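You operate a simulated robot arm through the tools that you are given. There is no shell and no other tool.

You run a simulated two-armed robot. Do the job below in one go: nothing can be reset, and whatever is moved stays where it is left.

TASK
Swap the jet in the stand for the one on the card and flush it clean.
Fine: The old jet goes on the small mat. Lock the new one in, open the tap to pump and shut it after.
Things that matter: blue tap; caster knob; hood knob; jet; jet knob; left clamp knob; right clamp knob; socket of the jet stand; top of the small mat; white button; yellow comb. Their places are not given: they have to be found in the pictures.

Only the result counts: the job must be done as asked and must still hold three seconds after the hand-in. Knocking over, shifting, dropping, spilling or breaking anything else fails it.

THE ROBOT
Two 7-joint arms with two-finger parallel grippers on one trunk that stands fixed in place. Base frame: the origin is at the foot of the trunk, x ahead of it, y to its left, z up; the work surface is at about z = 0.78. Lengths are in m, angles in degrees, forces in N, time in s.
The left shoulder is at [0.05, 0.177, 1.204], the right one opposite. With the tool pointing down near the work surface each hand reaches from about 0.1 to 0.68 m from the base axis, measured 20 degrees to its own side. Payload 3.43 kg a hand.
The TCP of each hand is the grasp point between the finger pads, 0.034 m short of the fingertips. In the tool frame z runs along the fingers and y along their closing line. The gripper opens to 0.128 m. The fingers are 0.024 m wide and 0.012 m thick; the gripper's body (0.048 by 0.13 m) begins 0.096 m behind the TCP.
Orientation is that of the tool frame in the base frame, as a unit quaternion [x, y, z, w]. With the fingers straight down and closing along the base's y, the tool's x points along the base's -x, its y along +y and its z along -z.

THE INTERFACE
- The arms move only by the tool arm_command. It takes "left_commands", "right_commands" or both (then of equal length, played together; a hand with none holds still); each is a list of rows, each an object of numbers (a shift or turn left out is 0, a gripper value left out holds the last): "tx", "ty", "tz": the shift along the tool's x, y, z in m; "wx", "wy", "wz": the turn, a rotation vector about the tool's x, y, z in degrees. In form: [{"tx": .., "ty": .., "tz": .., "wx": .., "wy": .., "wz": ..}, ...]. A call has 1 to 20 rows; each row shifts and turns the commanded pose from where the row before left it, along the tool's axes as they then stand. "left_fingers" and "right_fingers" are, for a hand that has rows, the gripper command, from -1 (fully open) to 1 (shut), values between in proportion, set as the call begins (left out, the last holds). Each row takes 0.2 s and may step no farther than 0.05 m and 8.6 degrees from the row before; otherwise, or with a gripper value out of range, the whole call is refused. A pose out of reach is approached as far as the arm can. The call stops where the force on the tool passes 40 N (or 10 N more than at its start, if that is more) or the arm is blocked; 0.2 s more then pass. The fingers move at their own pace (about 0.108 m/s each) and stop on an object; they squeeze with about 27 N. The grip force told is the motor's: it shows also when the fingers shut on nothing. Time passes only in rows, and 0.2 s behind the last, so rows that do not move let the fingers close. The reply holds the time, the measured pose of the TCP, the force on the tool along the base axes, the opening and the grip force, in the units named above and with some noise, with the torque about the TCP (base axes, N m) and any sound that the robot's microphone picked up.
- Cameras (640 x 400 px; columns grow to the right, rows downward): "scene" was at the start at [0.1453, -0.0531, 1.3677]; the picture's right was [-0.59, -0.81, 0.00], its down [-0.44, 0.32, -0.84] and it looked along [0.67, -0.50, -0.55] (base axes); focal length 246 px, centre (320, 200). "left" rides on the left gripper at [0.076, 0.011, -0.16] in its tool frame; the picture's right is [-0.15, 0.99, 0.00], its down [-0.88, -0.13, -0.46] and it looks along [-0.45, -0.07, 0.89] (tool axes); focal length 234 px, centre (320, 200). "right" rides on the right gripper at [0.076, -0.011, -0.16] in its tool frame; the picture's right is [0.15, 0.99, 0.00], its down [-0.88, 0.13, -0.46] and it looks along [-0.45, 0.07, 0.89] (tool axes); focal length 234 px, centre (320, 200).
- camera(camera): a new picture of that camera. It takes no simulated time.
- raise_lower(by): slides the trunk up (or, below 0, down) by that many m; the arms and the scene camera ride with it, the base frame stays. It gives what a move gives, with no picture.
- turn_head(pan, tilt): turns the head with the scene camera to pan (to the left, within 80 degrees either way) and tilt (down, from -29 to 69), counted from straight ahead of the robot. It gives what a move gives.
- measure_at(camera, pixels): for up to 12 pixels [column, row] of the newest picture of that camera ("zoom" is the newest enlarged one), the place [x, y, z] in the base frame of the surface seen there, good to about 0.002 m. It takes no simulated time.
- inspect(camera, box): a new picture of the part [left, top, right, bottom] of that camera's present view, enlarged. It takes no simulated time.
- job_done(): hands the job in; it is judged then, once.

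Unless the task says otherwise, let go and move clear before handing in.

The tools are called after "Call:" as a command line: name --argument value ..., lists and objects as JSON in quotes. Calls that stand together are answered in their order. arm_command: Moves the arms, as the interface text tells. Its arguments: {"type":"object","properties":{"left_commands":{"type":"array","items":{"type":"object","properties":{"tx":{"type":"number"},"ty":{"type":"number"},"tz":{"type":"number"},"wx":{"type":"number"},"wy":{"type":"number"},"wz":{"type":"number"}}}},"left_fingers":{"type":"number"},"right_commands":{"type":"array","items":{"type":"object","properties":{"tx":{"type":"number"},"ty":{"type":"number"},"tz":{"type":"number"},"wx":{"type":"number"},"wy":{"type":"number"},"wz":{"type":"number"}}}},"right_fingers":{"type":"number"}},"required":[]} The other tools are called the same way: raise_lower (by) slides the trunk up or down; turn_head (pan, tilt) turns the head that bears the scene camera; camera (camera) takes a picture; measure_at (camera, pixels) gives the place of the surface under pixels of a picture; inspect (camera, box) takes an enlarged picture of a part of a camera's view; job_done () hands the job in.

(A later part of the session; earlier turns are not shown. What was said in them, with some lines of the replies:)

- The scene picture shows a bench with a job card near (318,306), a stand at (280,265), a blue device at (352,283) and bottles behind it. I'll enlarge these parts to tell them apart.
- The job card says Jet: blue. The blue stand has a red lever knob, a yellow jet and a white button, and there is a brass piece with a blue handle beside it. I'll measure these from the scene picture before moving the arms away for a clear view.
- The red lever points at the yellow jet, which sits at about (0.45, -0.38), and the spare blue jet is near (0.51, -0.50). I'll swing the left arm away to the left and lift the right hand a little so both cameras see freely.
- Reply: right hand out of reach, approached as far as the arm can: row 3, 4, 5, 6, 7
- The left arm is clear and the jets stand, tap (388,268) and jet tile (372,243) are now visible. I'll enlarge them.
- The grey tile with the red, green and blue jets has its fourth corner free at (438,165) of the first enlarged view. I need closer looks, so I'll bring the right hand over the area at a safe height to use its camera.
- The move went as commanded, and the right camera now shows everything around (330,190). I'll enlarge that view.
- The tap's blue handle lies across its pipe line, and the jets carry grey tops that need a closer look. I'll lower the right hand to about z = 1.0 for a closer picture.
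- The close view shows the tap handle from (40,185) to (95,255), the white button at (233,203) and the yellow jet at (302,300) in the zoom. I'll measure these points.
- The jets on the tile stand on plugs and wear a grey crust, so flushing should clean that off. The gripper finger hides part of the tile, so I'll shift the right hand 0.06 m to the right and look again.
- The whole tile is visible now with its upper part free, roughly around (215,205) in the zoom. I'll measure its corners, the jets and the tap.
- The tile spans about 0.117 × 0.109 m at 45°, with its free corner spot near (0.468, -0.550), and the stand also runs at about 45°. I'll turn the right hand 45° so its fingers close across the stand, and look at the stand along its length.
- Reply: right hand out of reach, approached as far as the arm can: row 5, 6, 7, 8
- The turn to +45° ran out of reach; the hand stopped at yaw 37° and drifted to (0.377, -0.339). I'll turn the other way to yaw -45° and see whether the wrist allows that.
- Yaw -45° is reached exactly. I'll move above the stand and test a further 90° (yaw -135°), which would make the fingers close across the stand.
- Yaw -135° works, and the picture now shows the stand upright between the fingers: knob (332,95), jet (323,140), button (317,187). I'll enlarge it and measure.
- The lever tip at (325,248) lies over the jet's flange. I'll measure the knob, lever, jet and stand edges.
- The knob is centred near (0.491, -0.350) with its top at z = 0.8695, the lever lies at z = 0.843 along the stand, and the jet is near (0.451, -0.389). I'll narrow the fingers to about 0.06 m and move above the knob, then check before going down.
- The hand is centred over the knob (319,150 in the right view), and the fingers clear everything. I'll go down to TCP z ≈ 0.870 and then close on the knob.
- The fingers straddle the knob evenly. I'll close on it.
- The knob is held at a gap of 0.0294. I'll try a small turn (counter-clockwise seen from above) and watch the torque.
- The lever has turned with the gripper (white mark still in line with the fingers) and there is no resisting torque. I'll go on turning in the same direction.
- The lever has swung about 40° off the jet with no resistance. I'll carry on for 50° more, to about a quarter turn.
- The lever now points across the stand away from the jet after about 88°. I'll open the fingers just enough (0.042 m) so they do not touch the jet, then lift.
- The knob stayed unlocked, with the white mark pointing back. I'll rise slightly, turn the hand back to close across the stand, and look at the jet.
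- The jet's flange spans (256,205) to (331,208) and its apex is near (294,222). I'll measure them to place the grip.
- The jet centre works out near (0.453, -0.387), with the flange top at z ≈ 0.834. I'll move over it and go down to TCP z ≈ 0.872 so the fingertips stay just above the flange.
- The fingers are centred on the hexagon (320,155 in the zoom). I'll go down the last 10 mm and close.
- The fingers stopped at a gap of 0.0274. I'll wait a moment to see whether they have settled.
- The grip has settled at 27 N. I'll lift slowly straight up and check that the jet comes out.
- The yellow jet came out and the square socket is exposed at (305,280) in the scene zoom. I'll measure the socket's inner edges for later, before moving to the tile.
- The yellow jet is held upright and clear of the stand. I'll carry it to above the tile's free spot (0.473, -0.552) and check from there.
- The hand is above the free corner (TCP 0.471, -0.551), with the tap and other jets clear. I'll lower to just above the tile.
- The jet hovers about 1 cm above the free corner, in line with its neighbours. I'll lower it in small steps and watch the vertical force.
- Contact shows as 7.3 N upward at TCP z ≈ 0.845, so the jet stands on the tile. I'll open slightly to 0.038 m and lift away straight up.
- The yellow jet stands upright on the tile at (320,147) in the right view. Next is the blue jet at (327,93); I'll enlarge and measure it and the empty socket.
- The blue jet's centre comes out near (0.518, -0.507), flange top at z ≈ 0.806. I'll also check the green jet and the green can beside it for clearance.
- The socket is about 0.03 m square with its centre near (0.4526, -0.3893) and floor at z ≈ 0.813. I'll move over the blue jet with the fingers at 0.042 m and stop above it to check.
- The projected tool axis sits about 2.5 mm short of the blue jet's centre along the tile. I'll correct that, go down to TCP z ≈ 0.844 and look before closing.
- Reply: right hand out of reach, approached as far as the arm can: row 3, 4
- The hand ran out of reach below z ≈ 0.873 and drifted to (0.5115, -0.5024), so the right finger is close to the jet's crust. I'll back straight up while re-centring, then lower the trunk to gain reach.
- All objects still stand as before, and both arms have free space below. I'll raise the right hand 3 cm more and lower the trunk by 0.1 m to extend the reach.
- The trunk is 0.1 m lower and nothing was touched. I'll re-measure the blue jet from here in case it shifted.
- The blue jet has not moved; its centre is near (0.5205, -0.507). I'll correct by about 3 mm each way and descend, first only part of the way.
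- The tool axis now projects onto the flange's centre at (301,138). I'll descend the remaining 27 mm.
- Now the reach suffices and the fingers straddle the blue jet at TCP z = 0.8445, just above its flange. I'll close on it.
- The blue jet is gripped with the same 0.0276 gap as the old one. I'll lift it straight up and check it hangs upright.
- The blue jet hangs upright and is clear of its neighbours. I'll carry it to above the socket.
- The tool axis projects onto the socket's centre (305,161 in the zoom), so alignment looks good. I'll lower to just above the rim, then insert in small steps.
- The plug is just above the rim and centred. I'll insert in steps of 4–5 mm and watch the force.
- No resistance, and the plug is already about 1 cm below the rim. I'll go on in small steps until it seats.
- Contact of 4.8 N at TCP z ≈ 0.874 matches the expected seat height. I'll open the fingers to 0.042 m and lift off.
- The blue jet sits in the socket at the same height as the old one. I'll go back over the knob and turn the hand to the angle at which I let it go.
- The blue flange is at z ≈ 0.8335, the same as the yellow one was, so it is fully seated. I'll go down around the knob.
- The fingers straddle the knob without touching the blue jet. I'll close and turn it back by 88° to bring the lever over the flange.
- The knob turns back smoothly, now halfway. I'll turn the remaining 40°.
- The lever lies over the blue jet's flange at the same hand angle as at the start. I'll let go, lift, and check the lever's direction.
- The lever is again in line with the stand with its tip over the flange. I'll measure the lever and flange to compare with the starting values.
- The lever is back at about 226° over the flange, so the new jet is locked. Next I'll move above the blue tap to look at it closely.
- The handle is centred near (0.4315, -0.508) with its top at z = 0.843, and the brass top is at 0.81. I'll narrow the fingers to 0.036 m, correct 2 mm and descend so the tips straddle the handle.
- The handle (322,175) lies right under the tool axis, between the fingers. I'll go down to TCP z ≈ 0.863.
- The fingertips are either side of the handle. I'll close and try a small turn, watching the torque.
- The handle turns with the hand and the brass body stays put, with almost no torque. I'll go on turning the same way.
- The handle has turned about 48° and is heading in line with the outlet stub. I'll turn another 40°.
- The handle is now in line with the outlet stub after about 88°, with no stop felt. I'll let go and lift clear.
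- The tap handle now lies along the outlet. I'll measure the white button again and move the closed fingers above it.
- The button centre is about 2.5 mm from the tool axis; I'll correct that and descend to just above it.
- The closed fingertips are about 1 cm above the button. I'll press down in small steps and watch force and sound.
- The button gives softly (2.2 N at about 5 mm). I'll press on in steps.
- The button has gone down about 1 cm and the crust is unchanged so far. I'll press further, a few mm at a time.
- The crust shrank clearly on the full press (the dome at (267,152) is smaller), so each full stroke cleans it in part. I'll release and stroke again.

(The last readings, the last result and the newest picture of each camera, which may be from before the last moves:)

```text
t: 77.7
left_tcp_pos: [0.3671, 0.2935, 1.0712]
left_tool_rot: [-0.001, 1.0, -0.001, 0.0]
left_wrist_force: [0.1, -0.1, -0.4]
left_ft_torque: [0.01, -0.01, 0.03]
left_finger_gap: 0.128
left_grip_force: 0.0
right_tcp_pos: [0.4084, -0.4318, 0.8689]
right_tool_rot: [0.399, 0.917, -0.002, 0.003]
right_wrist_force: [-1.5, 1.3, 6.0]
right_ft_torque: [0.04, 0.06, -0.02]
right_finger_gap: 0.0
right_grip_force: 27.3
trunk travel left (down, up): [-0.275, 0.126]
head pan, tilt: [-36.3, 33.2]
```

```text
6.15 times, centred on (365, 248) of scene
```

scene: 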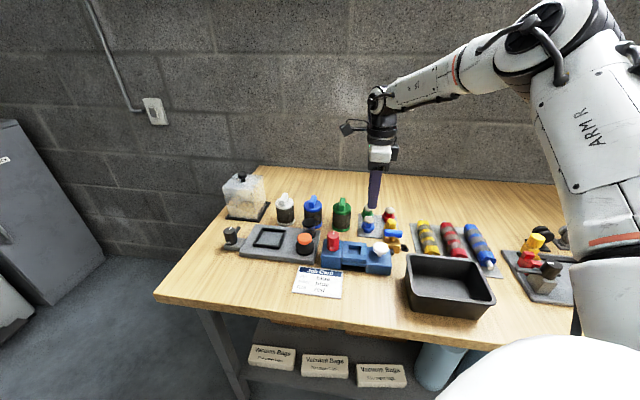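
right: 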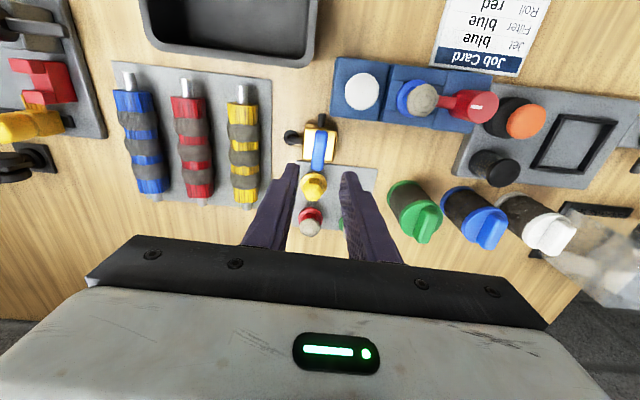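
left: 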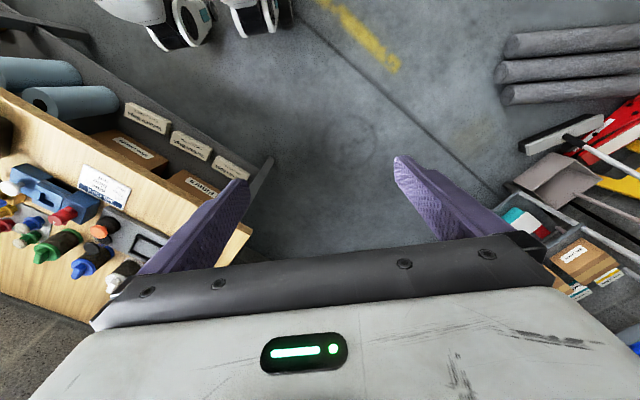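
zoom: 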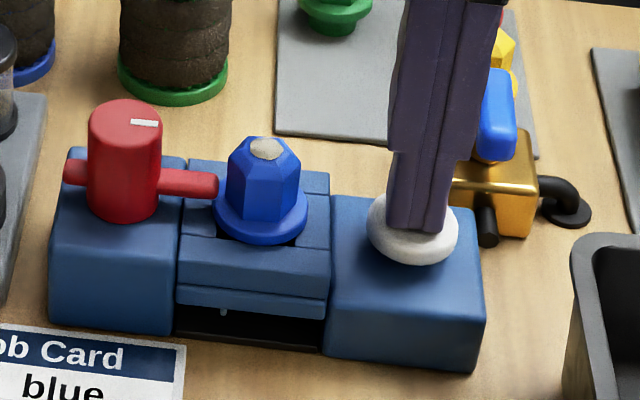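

The second stroke left only a small spot of crust at (266,150). I'll release and stroke a third time.

Call:
arm_command --right_commands '[{"tz": -0.01}, {"tz": -0.01}, {}, {}]'

Call:
arm_command --right_commands '[{"tz": 0.007}, {"tz": 0.007}, {"tz": 0.0065}, {}]'

Call:
inspect --camera "scene" --box '[315, 215, 415, 280]'

```text
t: 78.7
left_tcp_pos: [0.3673, 0.2933, 1.0704]
left_tool_rot: [-0.001, 1.0, -0.001, 0.0]
left_wrist_force: [0.5, 0.1, 0.4]
left_ft_torque: [-0.03, -0.04, 0.01]
left_finger_gap: 0.1283
left_grip_force: 0.1
right_tcp_pos: [0.4066, -0.4304, 0.8872]
right_tool_rot: [0.398, 0.917, -0.002, 0.003]
right_wrist_force: [0.2, -0.2, -0.4]
right_ft_torque: [-0.01, -0.03, 0.03]
right_finger_gap: 0.0
right_grip_force: 26.8
trunk travel left (down, up): [-0.275, 0.126]
head pan, tilt: [-36.3, 33.2]
```

```text
t: 79.7
left_tcp_pos: [0.3684, 0.2948, 1.072]
left_tool_rot: [0.0, 1.0, 0.0, -0.001]
left_wrist_force: [-0.6, 0.7, -0.3]
left_ft_torque: [0.04, -0.02, 0.0]
left_finger_gap: 0.1279
left_grip_force: 0.1
right_tcp_pos: [0.4079, -0.4311, 0.8673]
right_tool_rot: [0.399, 0.917, -0.002, 0.003]
right_wrist_force: [-0.3, -1.7, 6.9]
right_ft_torque: [-0.01, 0.04, 0.01]
right_finger_gap: 0.0
right_grip_force: 26.9
trunk travel left (down, up): [-0.275, 0.126]
head pan, tilt: [-36.3, 33.2]
```

```text
6.15 times, centred on (365, 248) of scene
```

zoom: 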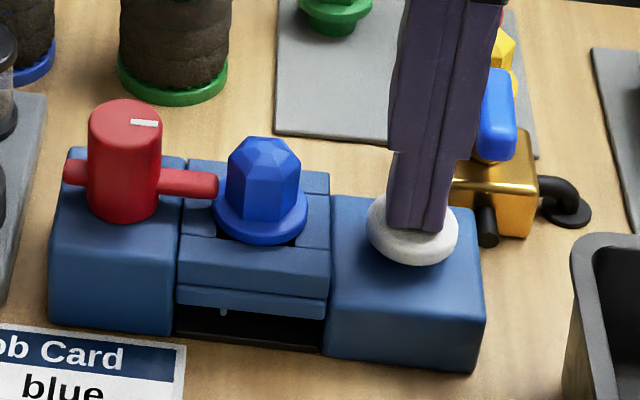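

The blue jet is now clean, with no crust left. I'll release the button, lift clear and look closely.

Call:
arm_command --right_commands '[{"tz": -0.01}, {"tz": -0.015}, {"tz": -0.03}, {"tz": -0.035}, {}]'

Call:
inspect --camera "scene" --box '[320, 230, 390, 280]'

Call:
inspect --camera "right" --box '[260, 90, 420, 220]'

```text
t: 80.9
left_tcp_pos: [0.3683, 0.2936, 1.0725]
left_tool_rot: [-0.001, 1.0, -0.001, 0.0]
left_wrist_force: [-0.4, 0.2, 0.8]
left_ft_torque: [-0.04, 0.02, -0.02]
left_finger_gap: 0.1282
left_grip_force: 0.1
right_tcp_pos: [0.4074, -0.4319, 0.9582]
right_tool_rot: [0.4, 0.917, -0.002, 0.002]
right_wrist_force: [0.1, -0.5, 0.5]
right_ft_torque: [-0.01, -0.01, 0.04]
right_finger_gap: 0.0
right_grip_force: 26.9
trunk travel left (down, up): [-0.275, 0.126]
head pan, tilt: [-36.3, 33.2]
```

```text
8.00 times, centred on (355, 255) of scene
```

zoom: 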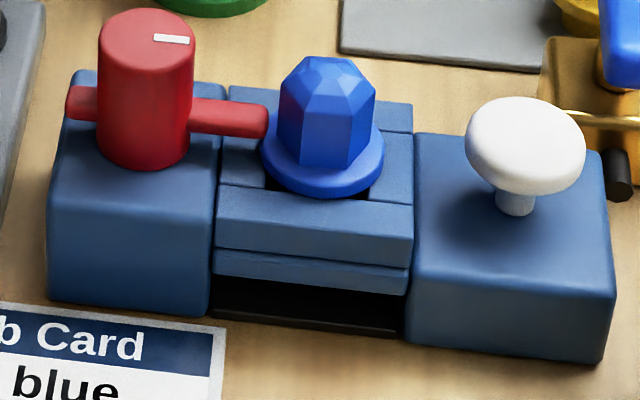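

```text
3.08 times, centred on (340, 155) of right
```

zoom: 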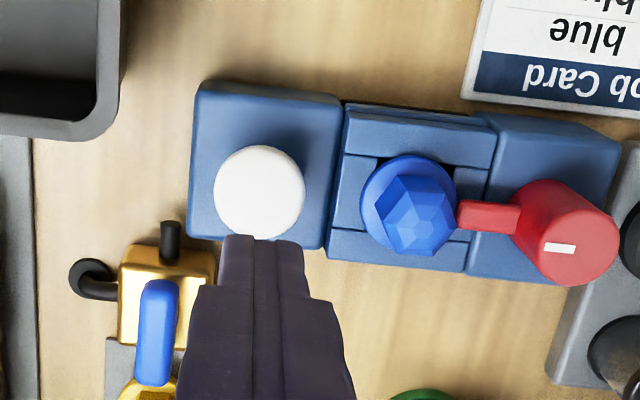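

The jet is clean, locked and the button is back up. I'll go back above the tap with the fingers opened to 0.036 m.

Call:
arm_command --right_commands '[{"tx": -0.036, "ty": -0.0175}, {"tx": -0.036, "ty": -0.0176}, {}, {}]' --right_fingers 0.4375

Call:
arm_command --right_commands '[{"tz": 0.03}, {"tz": 0.02}, {}]'

Call:
inspect --camera "right" --box '[260, 110, 380, 230]'

```text
t: 81.9
left_tcp_pos: [0.3681, 0.2931, 1.0727]
left_tool_rot: [0.0, 1.0, -0.001, 0.0]
left_wrist_force: [-0.3, -0.4, 1.1]
left_ft_torque: [0.01, 0.0, 0.03]
left_finger_gap: 0.1278
left_grip_force: 0.0
right_tcp_pos: [0.4291, -0.5098, 0.9568]
right_tool_rot: [0.4, 0.917, -0.003, 0.003]
right_wrist_force: [-0.8, 0.2, -0.4]
right_ft_torque: [0.0, 0.03, -0.01]
right_finger_gap: 0.036
right_grip_force: 0.1
trunk travel left (down, up): [-0.275, 0.126]
head pan, tilt: [-36.3, 33.2]
```

```text
t: 82.7
left_tcp_pos: [0.3682, 0.2938, 1.0711]
left_tool_rot: [-0.001, 1.0, -0.002, 0.0]
left_wrist_force: [1.2, -0.3, 0.4]
left_ft_torque: [0.0, -0.01, -0.01]
left_finger_gap: 0.1281
left_grip_force: 0.1
right_tcp_pos: [0.4313, -0.5083, 0.9084]
right_tool_rot: [0.4, 0.917, -0.002, 0.003]
right_wrist_force: [-0.3, 0.3, 0.0]
right_ft_torque: [-0.01, 0.01, 0.0]
right_finger_gap: 0.0359
right_grip_force: 0.0
trunk travel left (down, up): [-0.275, 0.126]
head pan, tilt: [-36.3, 33.2]
```

```text
3.33 times, centred on (320, 170) of right
```

zoom: 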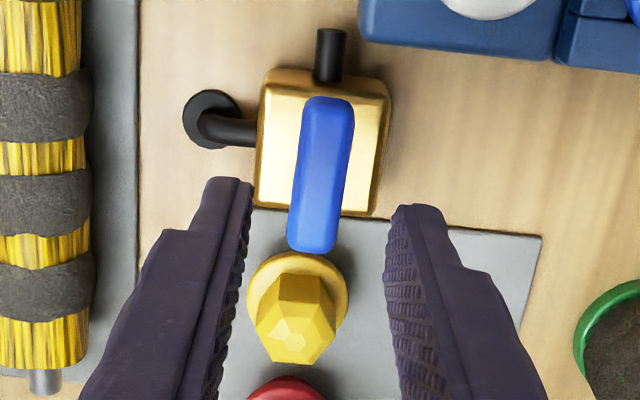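

The handle sits between the fingers again. I'll descend, close, and turn it back.

Call:
arm_command --right_commands '[{"tz": 0.022}, {"tz": 0.0215}, {}]'

Call:
arm_command --right_commands '[{}, {}, {}]' --right_fingers 1

Call:
arm_command --right_commands '[{"wz": 8}, {"wz": 8}, {"wz": 8}, {"wz": 8}, {"wz": 8}, {"wz": 8}, {}]'

Call:
inspect --camera "right" --box '[270, 120, 370, 220]'

```text
t: 83.5
left_tcp_pos: [0.3689, 0.2934, 1.071]
left_tool_rot: [0.0, 1.0, -0.001, 0.001]
left_wrist_force: [0.6, 0.3, 0.6]
left_ft_torque: [0.0, 0.0, 0.04]
left_finger_gap: 0.1278
left_grip_force: 0.0
right_tcp_pos: [0.432, -0.5093, 0.8649]
right_tool_rot: [0.399, 0.917, -0.002, 0.003]
right_wrist_force: [-1.2, -0.2, 0.0]
right_ft_torque: [0.0, 0.0, 0.03]
right_finger_gap: 0.0359
right_grip_force: 0.2
trunk travel left (down, up): [-0.275, 0.126]
head pan, tilt: [-36.3, 33.2]
```

```text
t: 84.3
left_tcp_pos: [0.3689, 0.2936, 1.0708]
left_tool_rot: [-0.001, 1.0, 0.0, 0.0]
left_wrist_force: [0.1, -0.3, 0.0]
left_ft_torque: [0.0, 0.02, -0.02]
left_finger_gap: 0.1279
left_grip_force: 0.0
right_tcp_pos: [0.4314, -0.5089, 0.864]
right_tool_rot: [0.4, 0.916, -0.002, 0.004]
right_wrist_force: [-0.9, 0.1, -1.3]
right_ft_torque: [-0.22, -0.29, 0.01]
right_finger_gap: 0.0158
right_grip_force: 45.0
trunk travel left (down, up): [-0.275, 0.126]
head pan, tilt: [-36.3, 33.2]
```

```text
t: 85.9
left_tcp_pos: [0.3671, 0.293, 1.0718]
left_tool_rot: [-0.001, 1.0, 0.0, 0.0]
left_wrist_force: [-0.5, 0.4, -0.3]
left_ft_torque: [0.0, 0.0, -0.02]
left_finger_gap: 0.1284
left_grip_force: 0.0
right_tcp_pos: [0.4325, -0.5091, 0.8649]
right_tool_rot: [0.738, 0.675, -0.001, 0.004]
right_wrist_force: [1.0, -2.0, -0.8]
right_ft_torque: [-0.76, 0.17, 0.04]
right_finger_gap: 0.0158
right_grip_force: 44.9
trunk travel left (down, up): [-0.275, 0.126]
head pan, tilt: [-36.3, 33.2]
```

```text
4.00 times, centred on (320, 170) of right
```

zoom: 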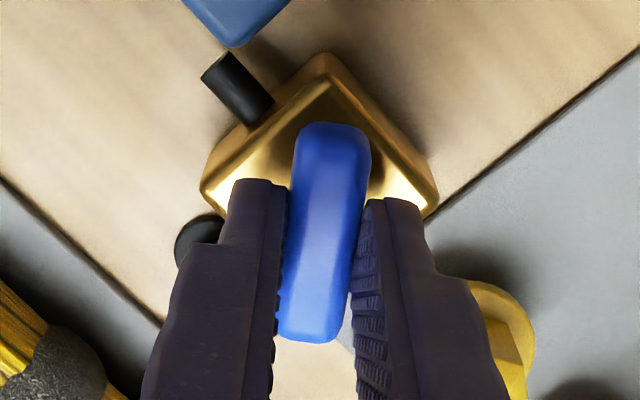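

The handle turns back without resistance. I'll turn the last 40° to its starting direction.

Call:
arm_command --right_commands '[{"wz": 8}, {"wz": 8}, {"wz": 8}, {"wz": 8}, {"wz": 8}, {}]'

Call:
inspect --camera "right" --box '[270, 120, 370, 220]'

Call:
inspect --camera "scene" --box '[365, 205, 425, 265]'

```text
t: 87.3
left_tcp_pos: [0.3679, 0.2935, 1.0724]
left_tool_rot: [0.0, 1.0, 0.0, 0.0]
left_wrist_force: [0.3, 0.9, 0.8]
left_ft_torque: [-0.03, 0.01, -0.01]
left_finger_gap: 0.1281
left_grip_force: 0.1
right_tcp_pos: [0.431, -0.51, 0.8637]
right_tool_rot: [0.925, 0.381, 0.0, 0.003]
right_wrist_force: [1.6, -6.8, 0.1]
right_ft_torque: [-0.44, 0.78, 0.27]
right_finger_gap: 0.0163
right_grip_force: 45.2
trunk travel left (down, up): [-0.275, 0.126]
head pan, tilt: [-36.3, 33.2]
```

```text
4.00 times, centred on (320, 170) of right
```

zoom: 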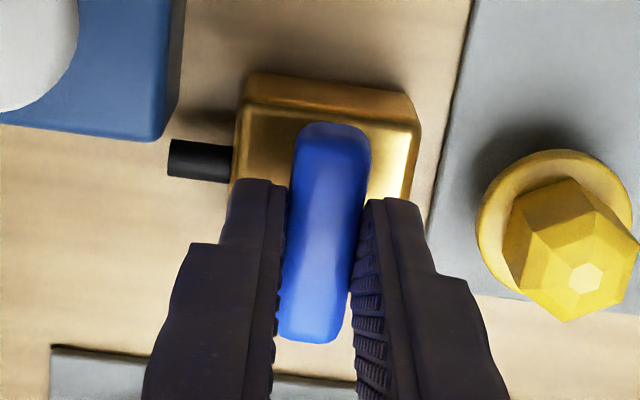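

```text
6.67 times, centred on (395, 235) of scene
```

zoom: 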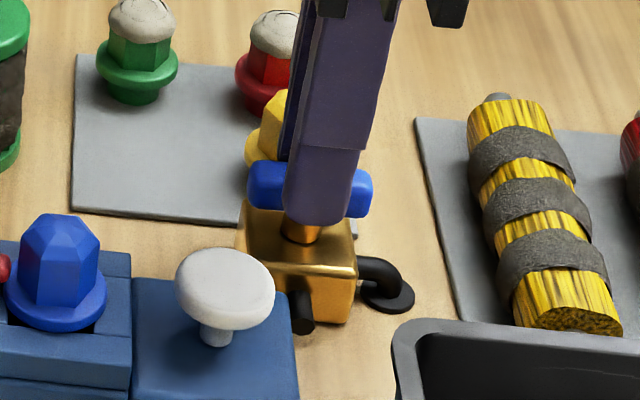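

A torque of 0.27 N m at the end suggests the handle is against its closed stop, back in its starting direction. I'll let go, lift clear and check everything.

Call:
arm_command --right_commands '[{}, {}]' --right_fingers 0.4375

Call:
arm_command --right_commands '[{"tz": -0.015}, {"tz": -0.03}, {"tz": -0.045}, {"tz": -0.04}, {}]'

Call:
inspect --camera "right" --box '[240, 60, 400, 200]'

Call:
inspect --camera "scene" --box '[315, 205, 425, 285]'

```text
t: 87.9
left_tcp_pos: [0.3677, 0.2934, 1.0713]
left_tool_rot: [0.0, 1.0, -0.001, 0.0]
left_wrist_force: [-0.1, 0.1, -0.4]
left_ft_torque: [-0.01, 0.0, 0.01]
left_finger_gap: 0.128
left_grip_force: 0.0
right_tcp_pos: [0.4316, -0.5071, 0.8638]
right_tool_rot: [0.924, 0.383, 0.0, 0.002]
right_wrist_force: [0.4, 0.7, 0.2]
right_ft_torque: [0.0, 0.02, 0.0]
right_finger_gap: 0.0358
right_grip_force: 0.1
trunk travel left (down, up): [-0.275, 0.126]
head pan, tilt: [-36.3, 33.2]
```

```text
t: 89.1
left_tcp_pos: [0.368, 0.2935, 1.0715]
left_tool_rot: [-0.001, 1.0, 0.0, 0.0]
left_wrist_force: [0.5, -0.7, -0.1]
left_ft_torque: [-0.01, -0.01, 0.02]
left_finger_gap: 0.1279
left_grip_force: 0.0
right_tcp_pos: [0.4309, -0.5077, 0.9942]
right_tool_rot: [0.924, 0.382, 0.0, 0.003]
right_wrist_force: [0.6, 0.1, 0.4]
right_ft_torque: [0.01, -0.04, 0.01]
right_finger_gap: 0.0361
right_grip_force: 0.0
trunk travel left (down, up): [-0.275, 0.126]
head pan, tilt: [-36.3, 33.2]
```

```text
2.86 times, centred on (320, 130) of right
```

zoom: 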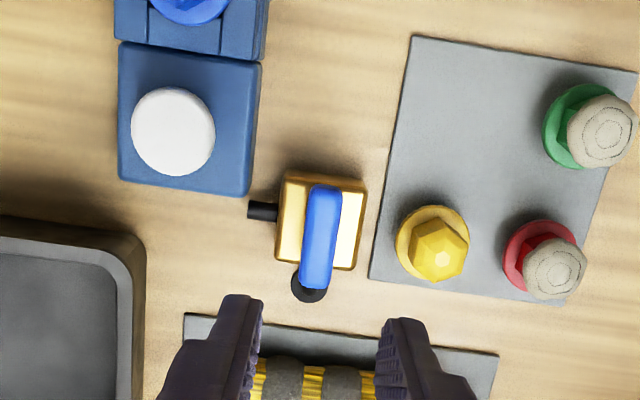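

```text
5.00 times, centred on (370, 245) of scene
```

zoom: 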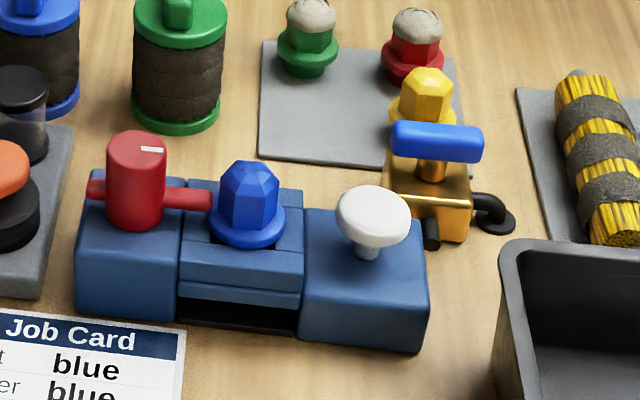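

Everything looks right: jet clean, lever over its flange, tap handle back across the outlet, old jet on the tile. To be sure the lever is fully back, I'll view it from the same pose as my first measurement.

Call:
arm_command --right_commands '[{"tx": 0.0304, "ty": -0.0242, "tz": 0.007}, {"tx": 0.0304, "ty": -0.0242, "tz": 0.007}, {"tx": 0.0303, "ty": -0.0242, "tz": 0.006}, {}, {}]' --right_fingers -1

Call:
inspect --camera "right" --box '[285, 65, 365, 165]'

Call:
measure_at --camera "zoom" --pixels '[[350, 118], [296, 120], [404, 122], [325, 245], [335, 205], [357, 28]]'

```text
t: 90.3
left_tcp_pos: [0.3672, 0.2931, 1.0726]
left_tool_rot: [-0.001, 1.0, -0.001, 0.0]
left_wrist_force: [-0.1, -0.6, -1.0]
left_ft_torque: [0.02, 0.0, 0.01]
left_finger_gap: 0.1278
left_grip_force: 0.1
right_tcp_pos: [0.4453, -0.3912, 0.9721]
right_tool_rot: [0.924, 0.382, 0.0, 0.003]
right_wrist_force: [-0.7, 0.4, 0.5]
right_ft_torque: [0.0, -0.02, 0.01]
right_finger_gap: 0.1279
right_grip_force: 0.1
trunk travel left (down, up): [-0.275, 0.126]
head pan, tilt: [-36.3, 33.2]
```

```text
4.00 times, centred on (325, 115) of right
```

zoom: 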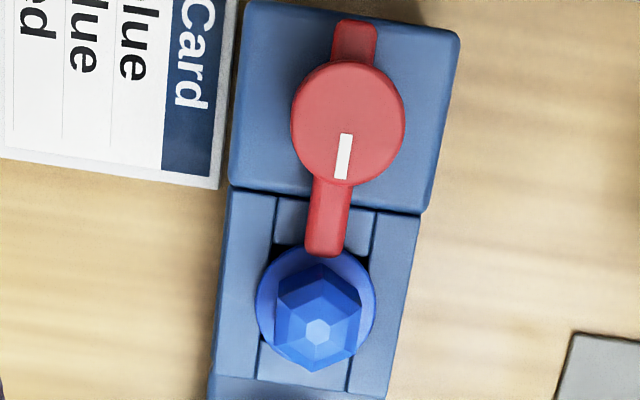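

```text
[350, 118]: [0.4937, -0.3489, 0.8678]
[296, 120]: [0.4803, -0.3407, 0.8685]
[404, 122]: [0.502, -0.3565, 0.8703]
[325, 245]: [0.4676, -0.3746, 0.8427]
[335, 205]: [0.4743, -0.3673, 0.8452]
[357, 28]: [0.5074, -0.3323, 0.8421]
```

The view matches the first one almost pixel for pixel: lever tip at (325,255) over the flange, stand unmoved. I'll raise the hand clear and take a last overall look.

Call:
arm_command --right_commands '[{"tz": -0.04}, {"tz": -0.04}, {"tz": -0.03}, {}]'

Call:
camera --camera "scene"

Call:
camera --camera "right"

Call:
inspect --camera "scene" --box '[210, 160, 420, 310]'

```text
t: 91.3
left_tcp_pos: [0.3678, 0.2931, 1.0714]
left_tool_rot: [0.0, 1.0, -0.001, 0.001]
left_wrist_force: [0.2, -0.2, 0.6]
left_ft_torque: [0.02, 0.01, -0.02]
left_finger_gap: 0.128
left_grip_force: 0.0
right_tcp_pos: [0.4432, -0.3914, 1.0848]
right_tool_rot: [0.924, 0.382, 0.0, 0.002]
right_wrist_force: [0.3, 0.4, 0.4]
right_ft_torque: [-0.01, 0.0, 0.01]
right_finger_gap: 0.1279
right_grip_force: 0.1
trunk travel left (down, up): [-0.275, 0.126]
head pan, tilt: [-36.3, 33.2]
```

```text
taken
```

scene: 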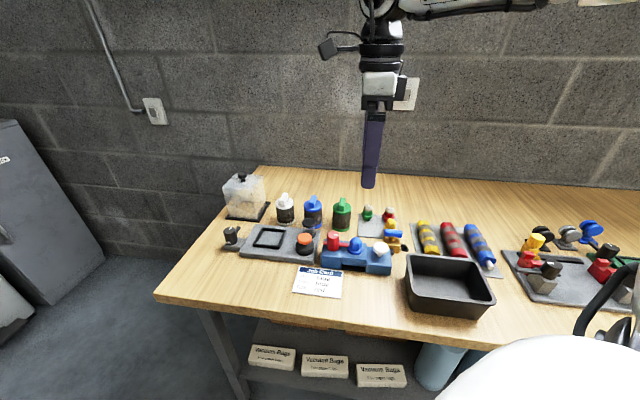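

```text
taken
```

right: 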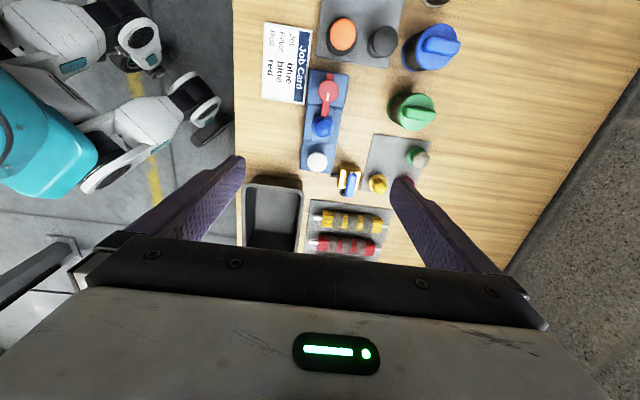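

```text
2.67 times, centred on (315, 235) of scene
```

zoom: 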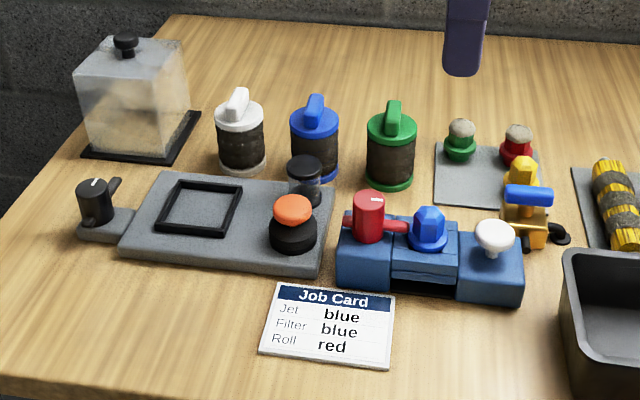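

The last pictures show the clean blue jet locked in the stand (429,228), the yellow jet on the tile, the tap handle shut and nothing else moved. Both hands are empty and clear, so I'm handing in.

Call:
job_done

```text
The job is handed in.
```

The job is handed in. The blue jet named on the card is locked in the stand and flushed clean, and the old yellow jet stands on the small mat.

- **Swap:** I turned the red knob a quarter turn to free the yellow jet and set that jet on the mat's free corner. The blue jet seated in the socket at the same height the old one had, and the lever is back over its flange.
- **Flush:** I turned the tap handle in line with the outlet and pumped the white button three times. The grey crust on the jet was gone after the third press. I then turned the tap back to where it started; it resisted at the end of the turn, so it seems to be against its closed stop.
- **Other items:** In the last pictures nothing else had been knocked over or shifted, and both hands were empty and clear.
- **Trunk:** I lowered it by 0.1 m to reach the blue jet and left it there.
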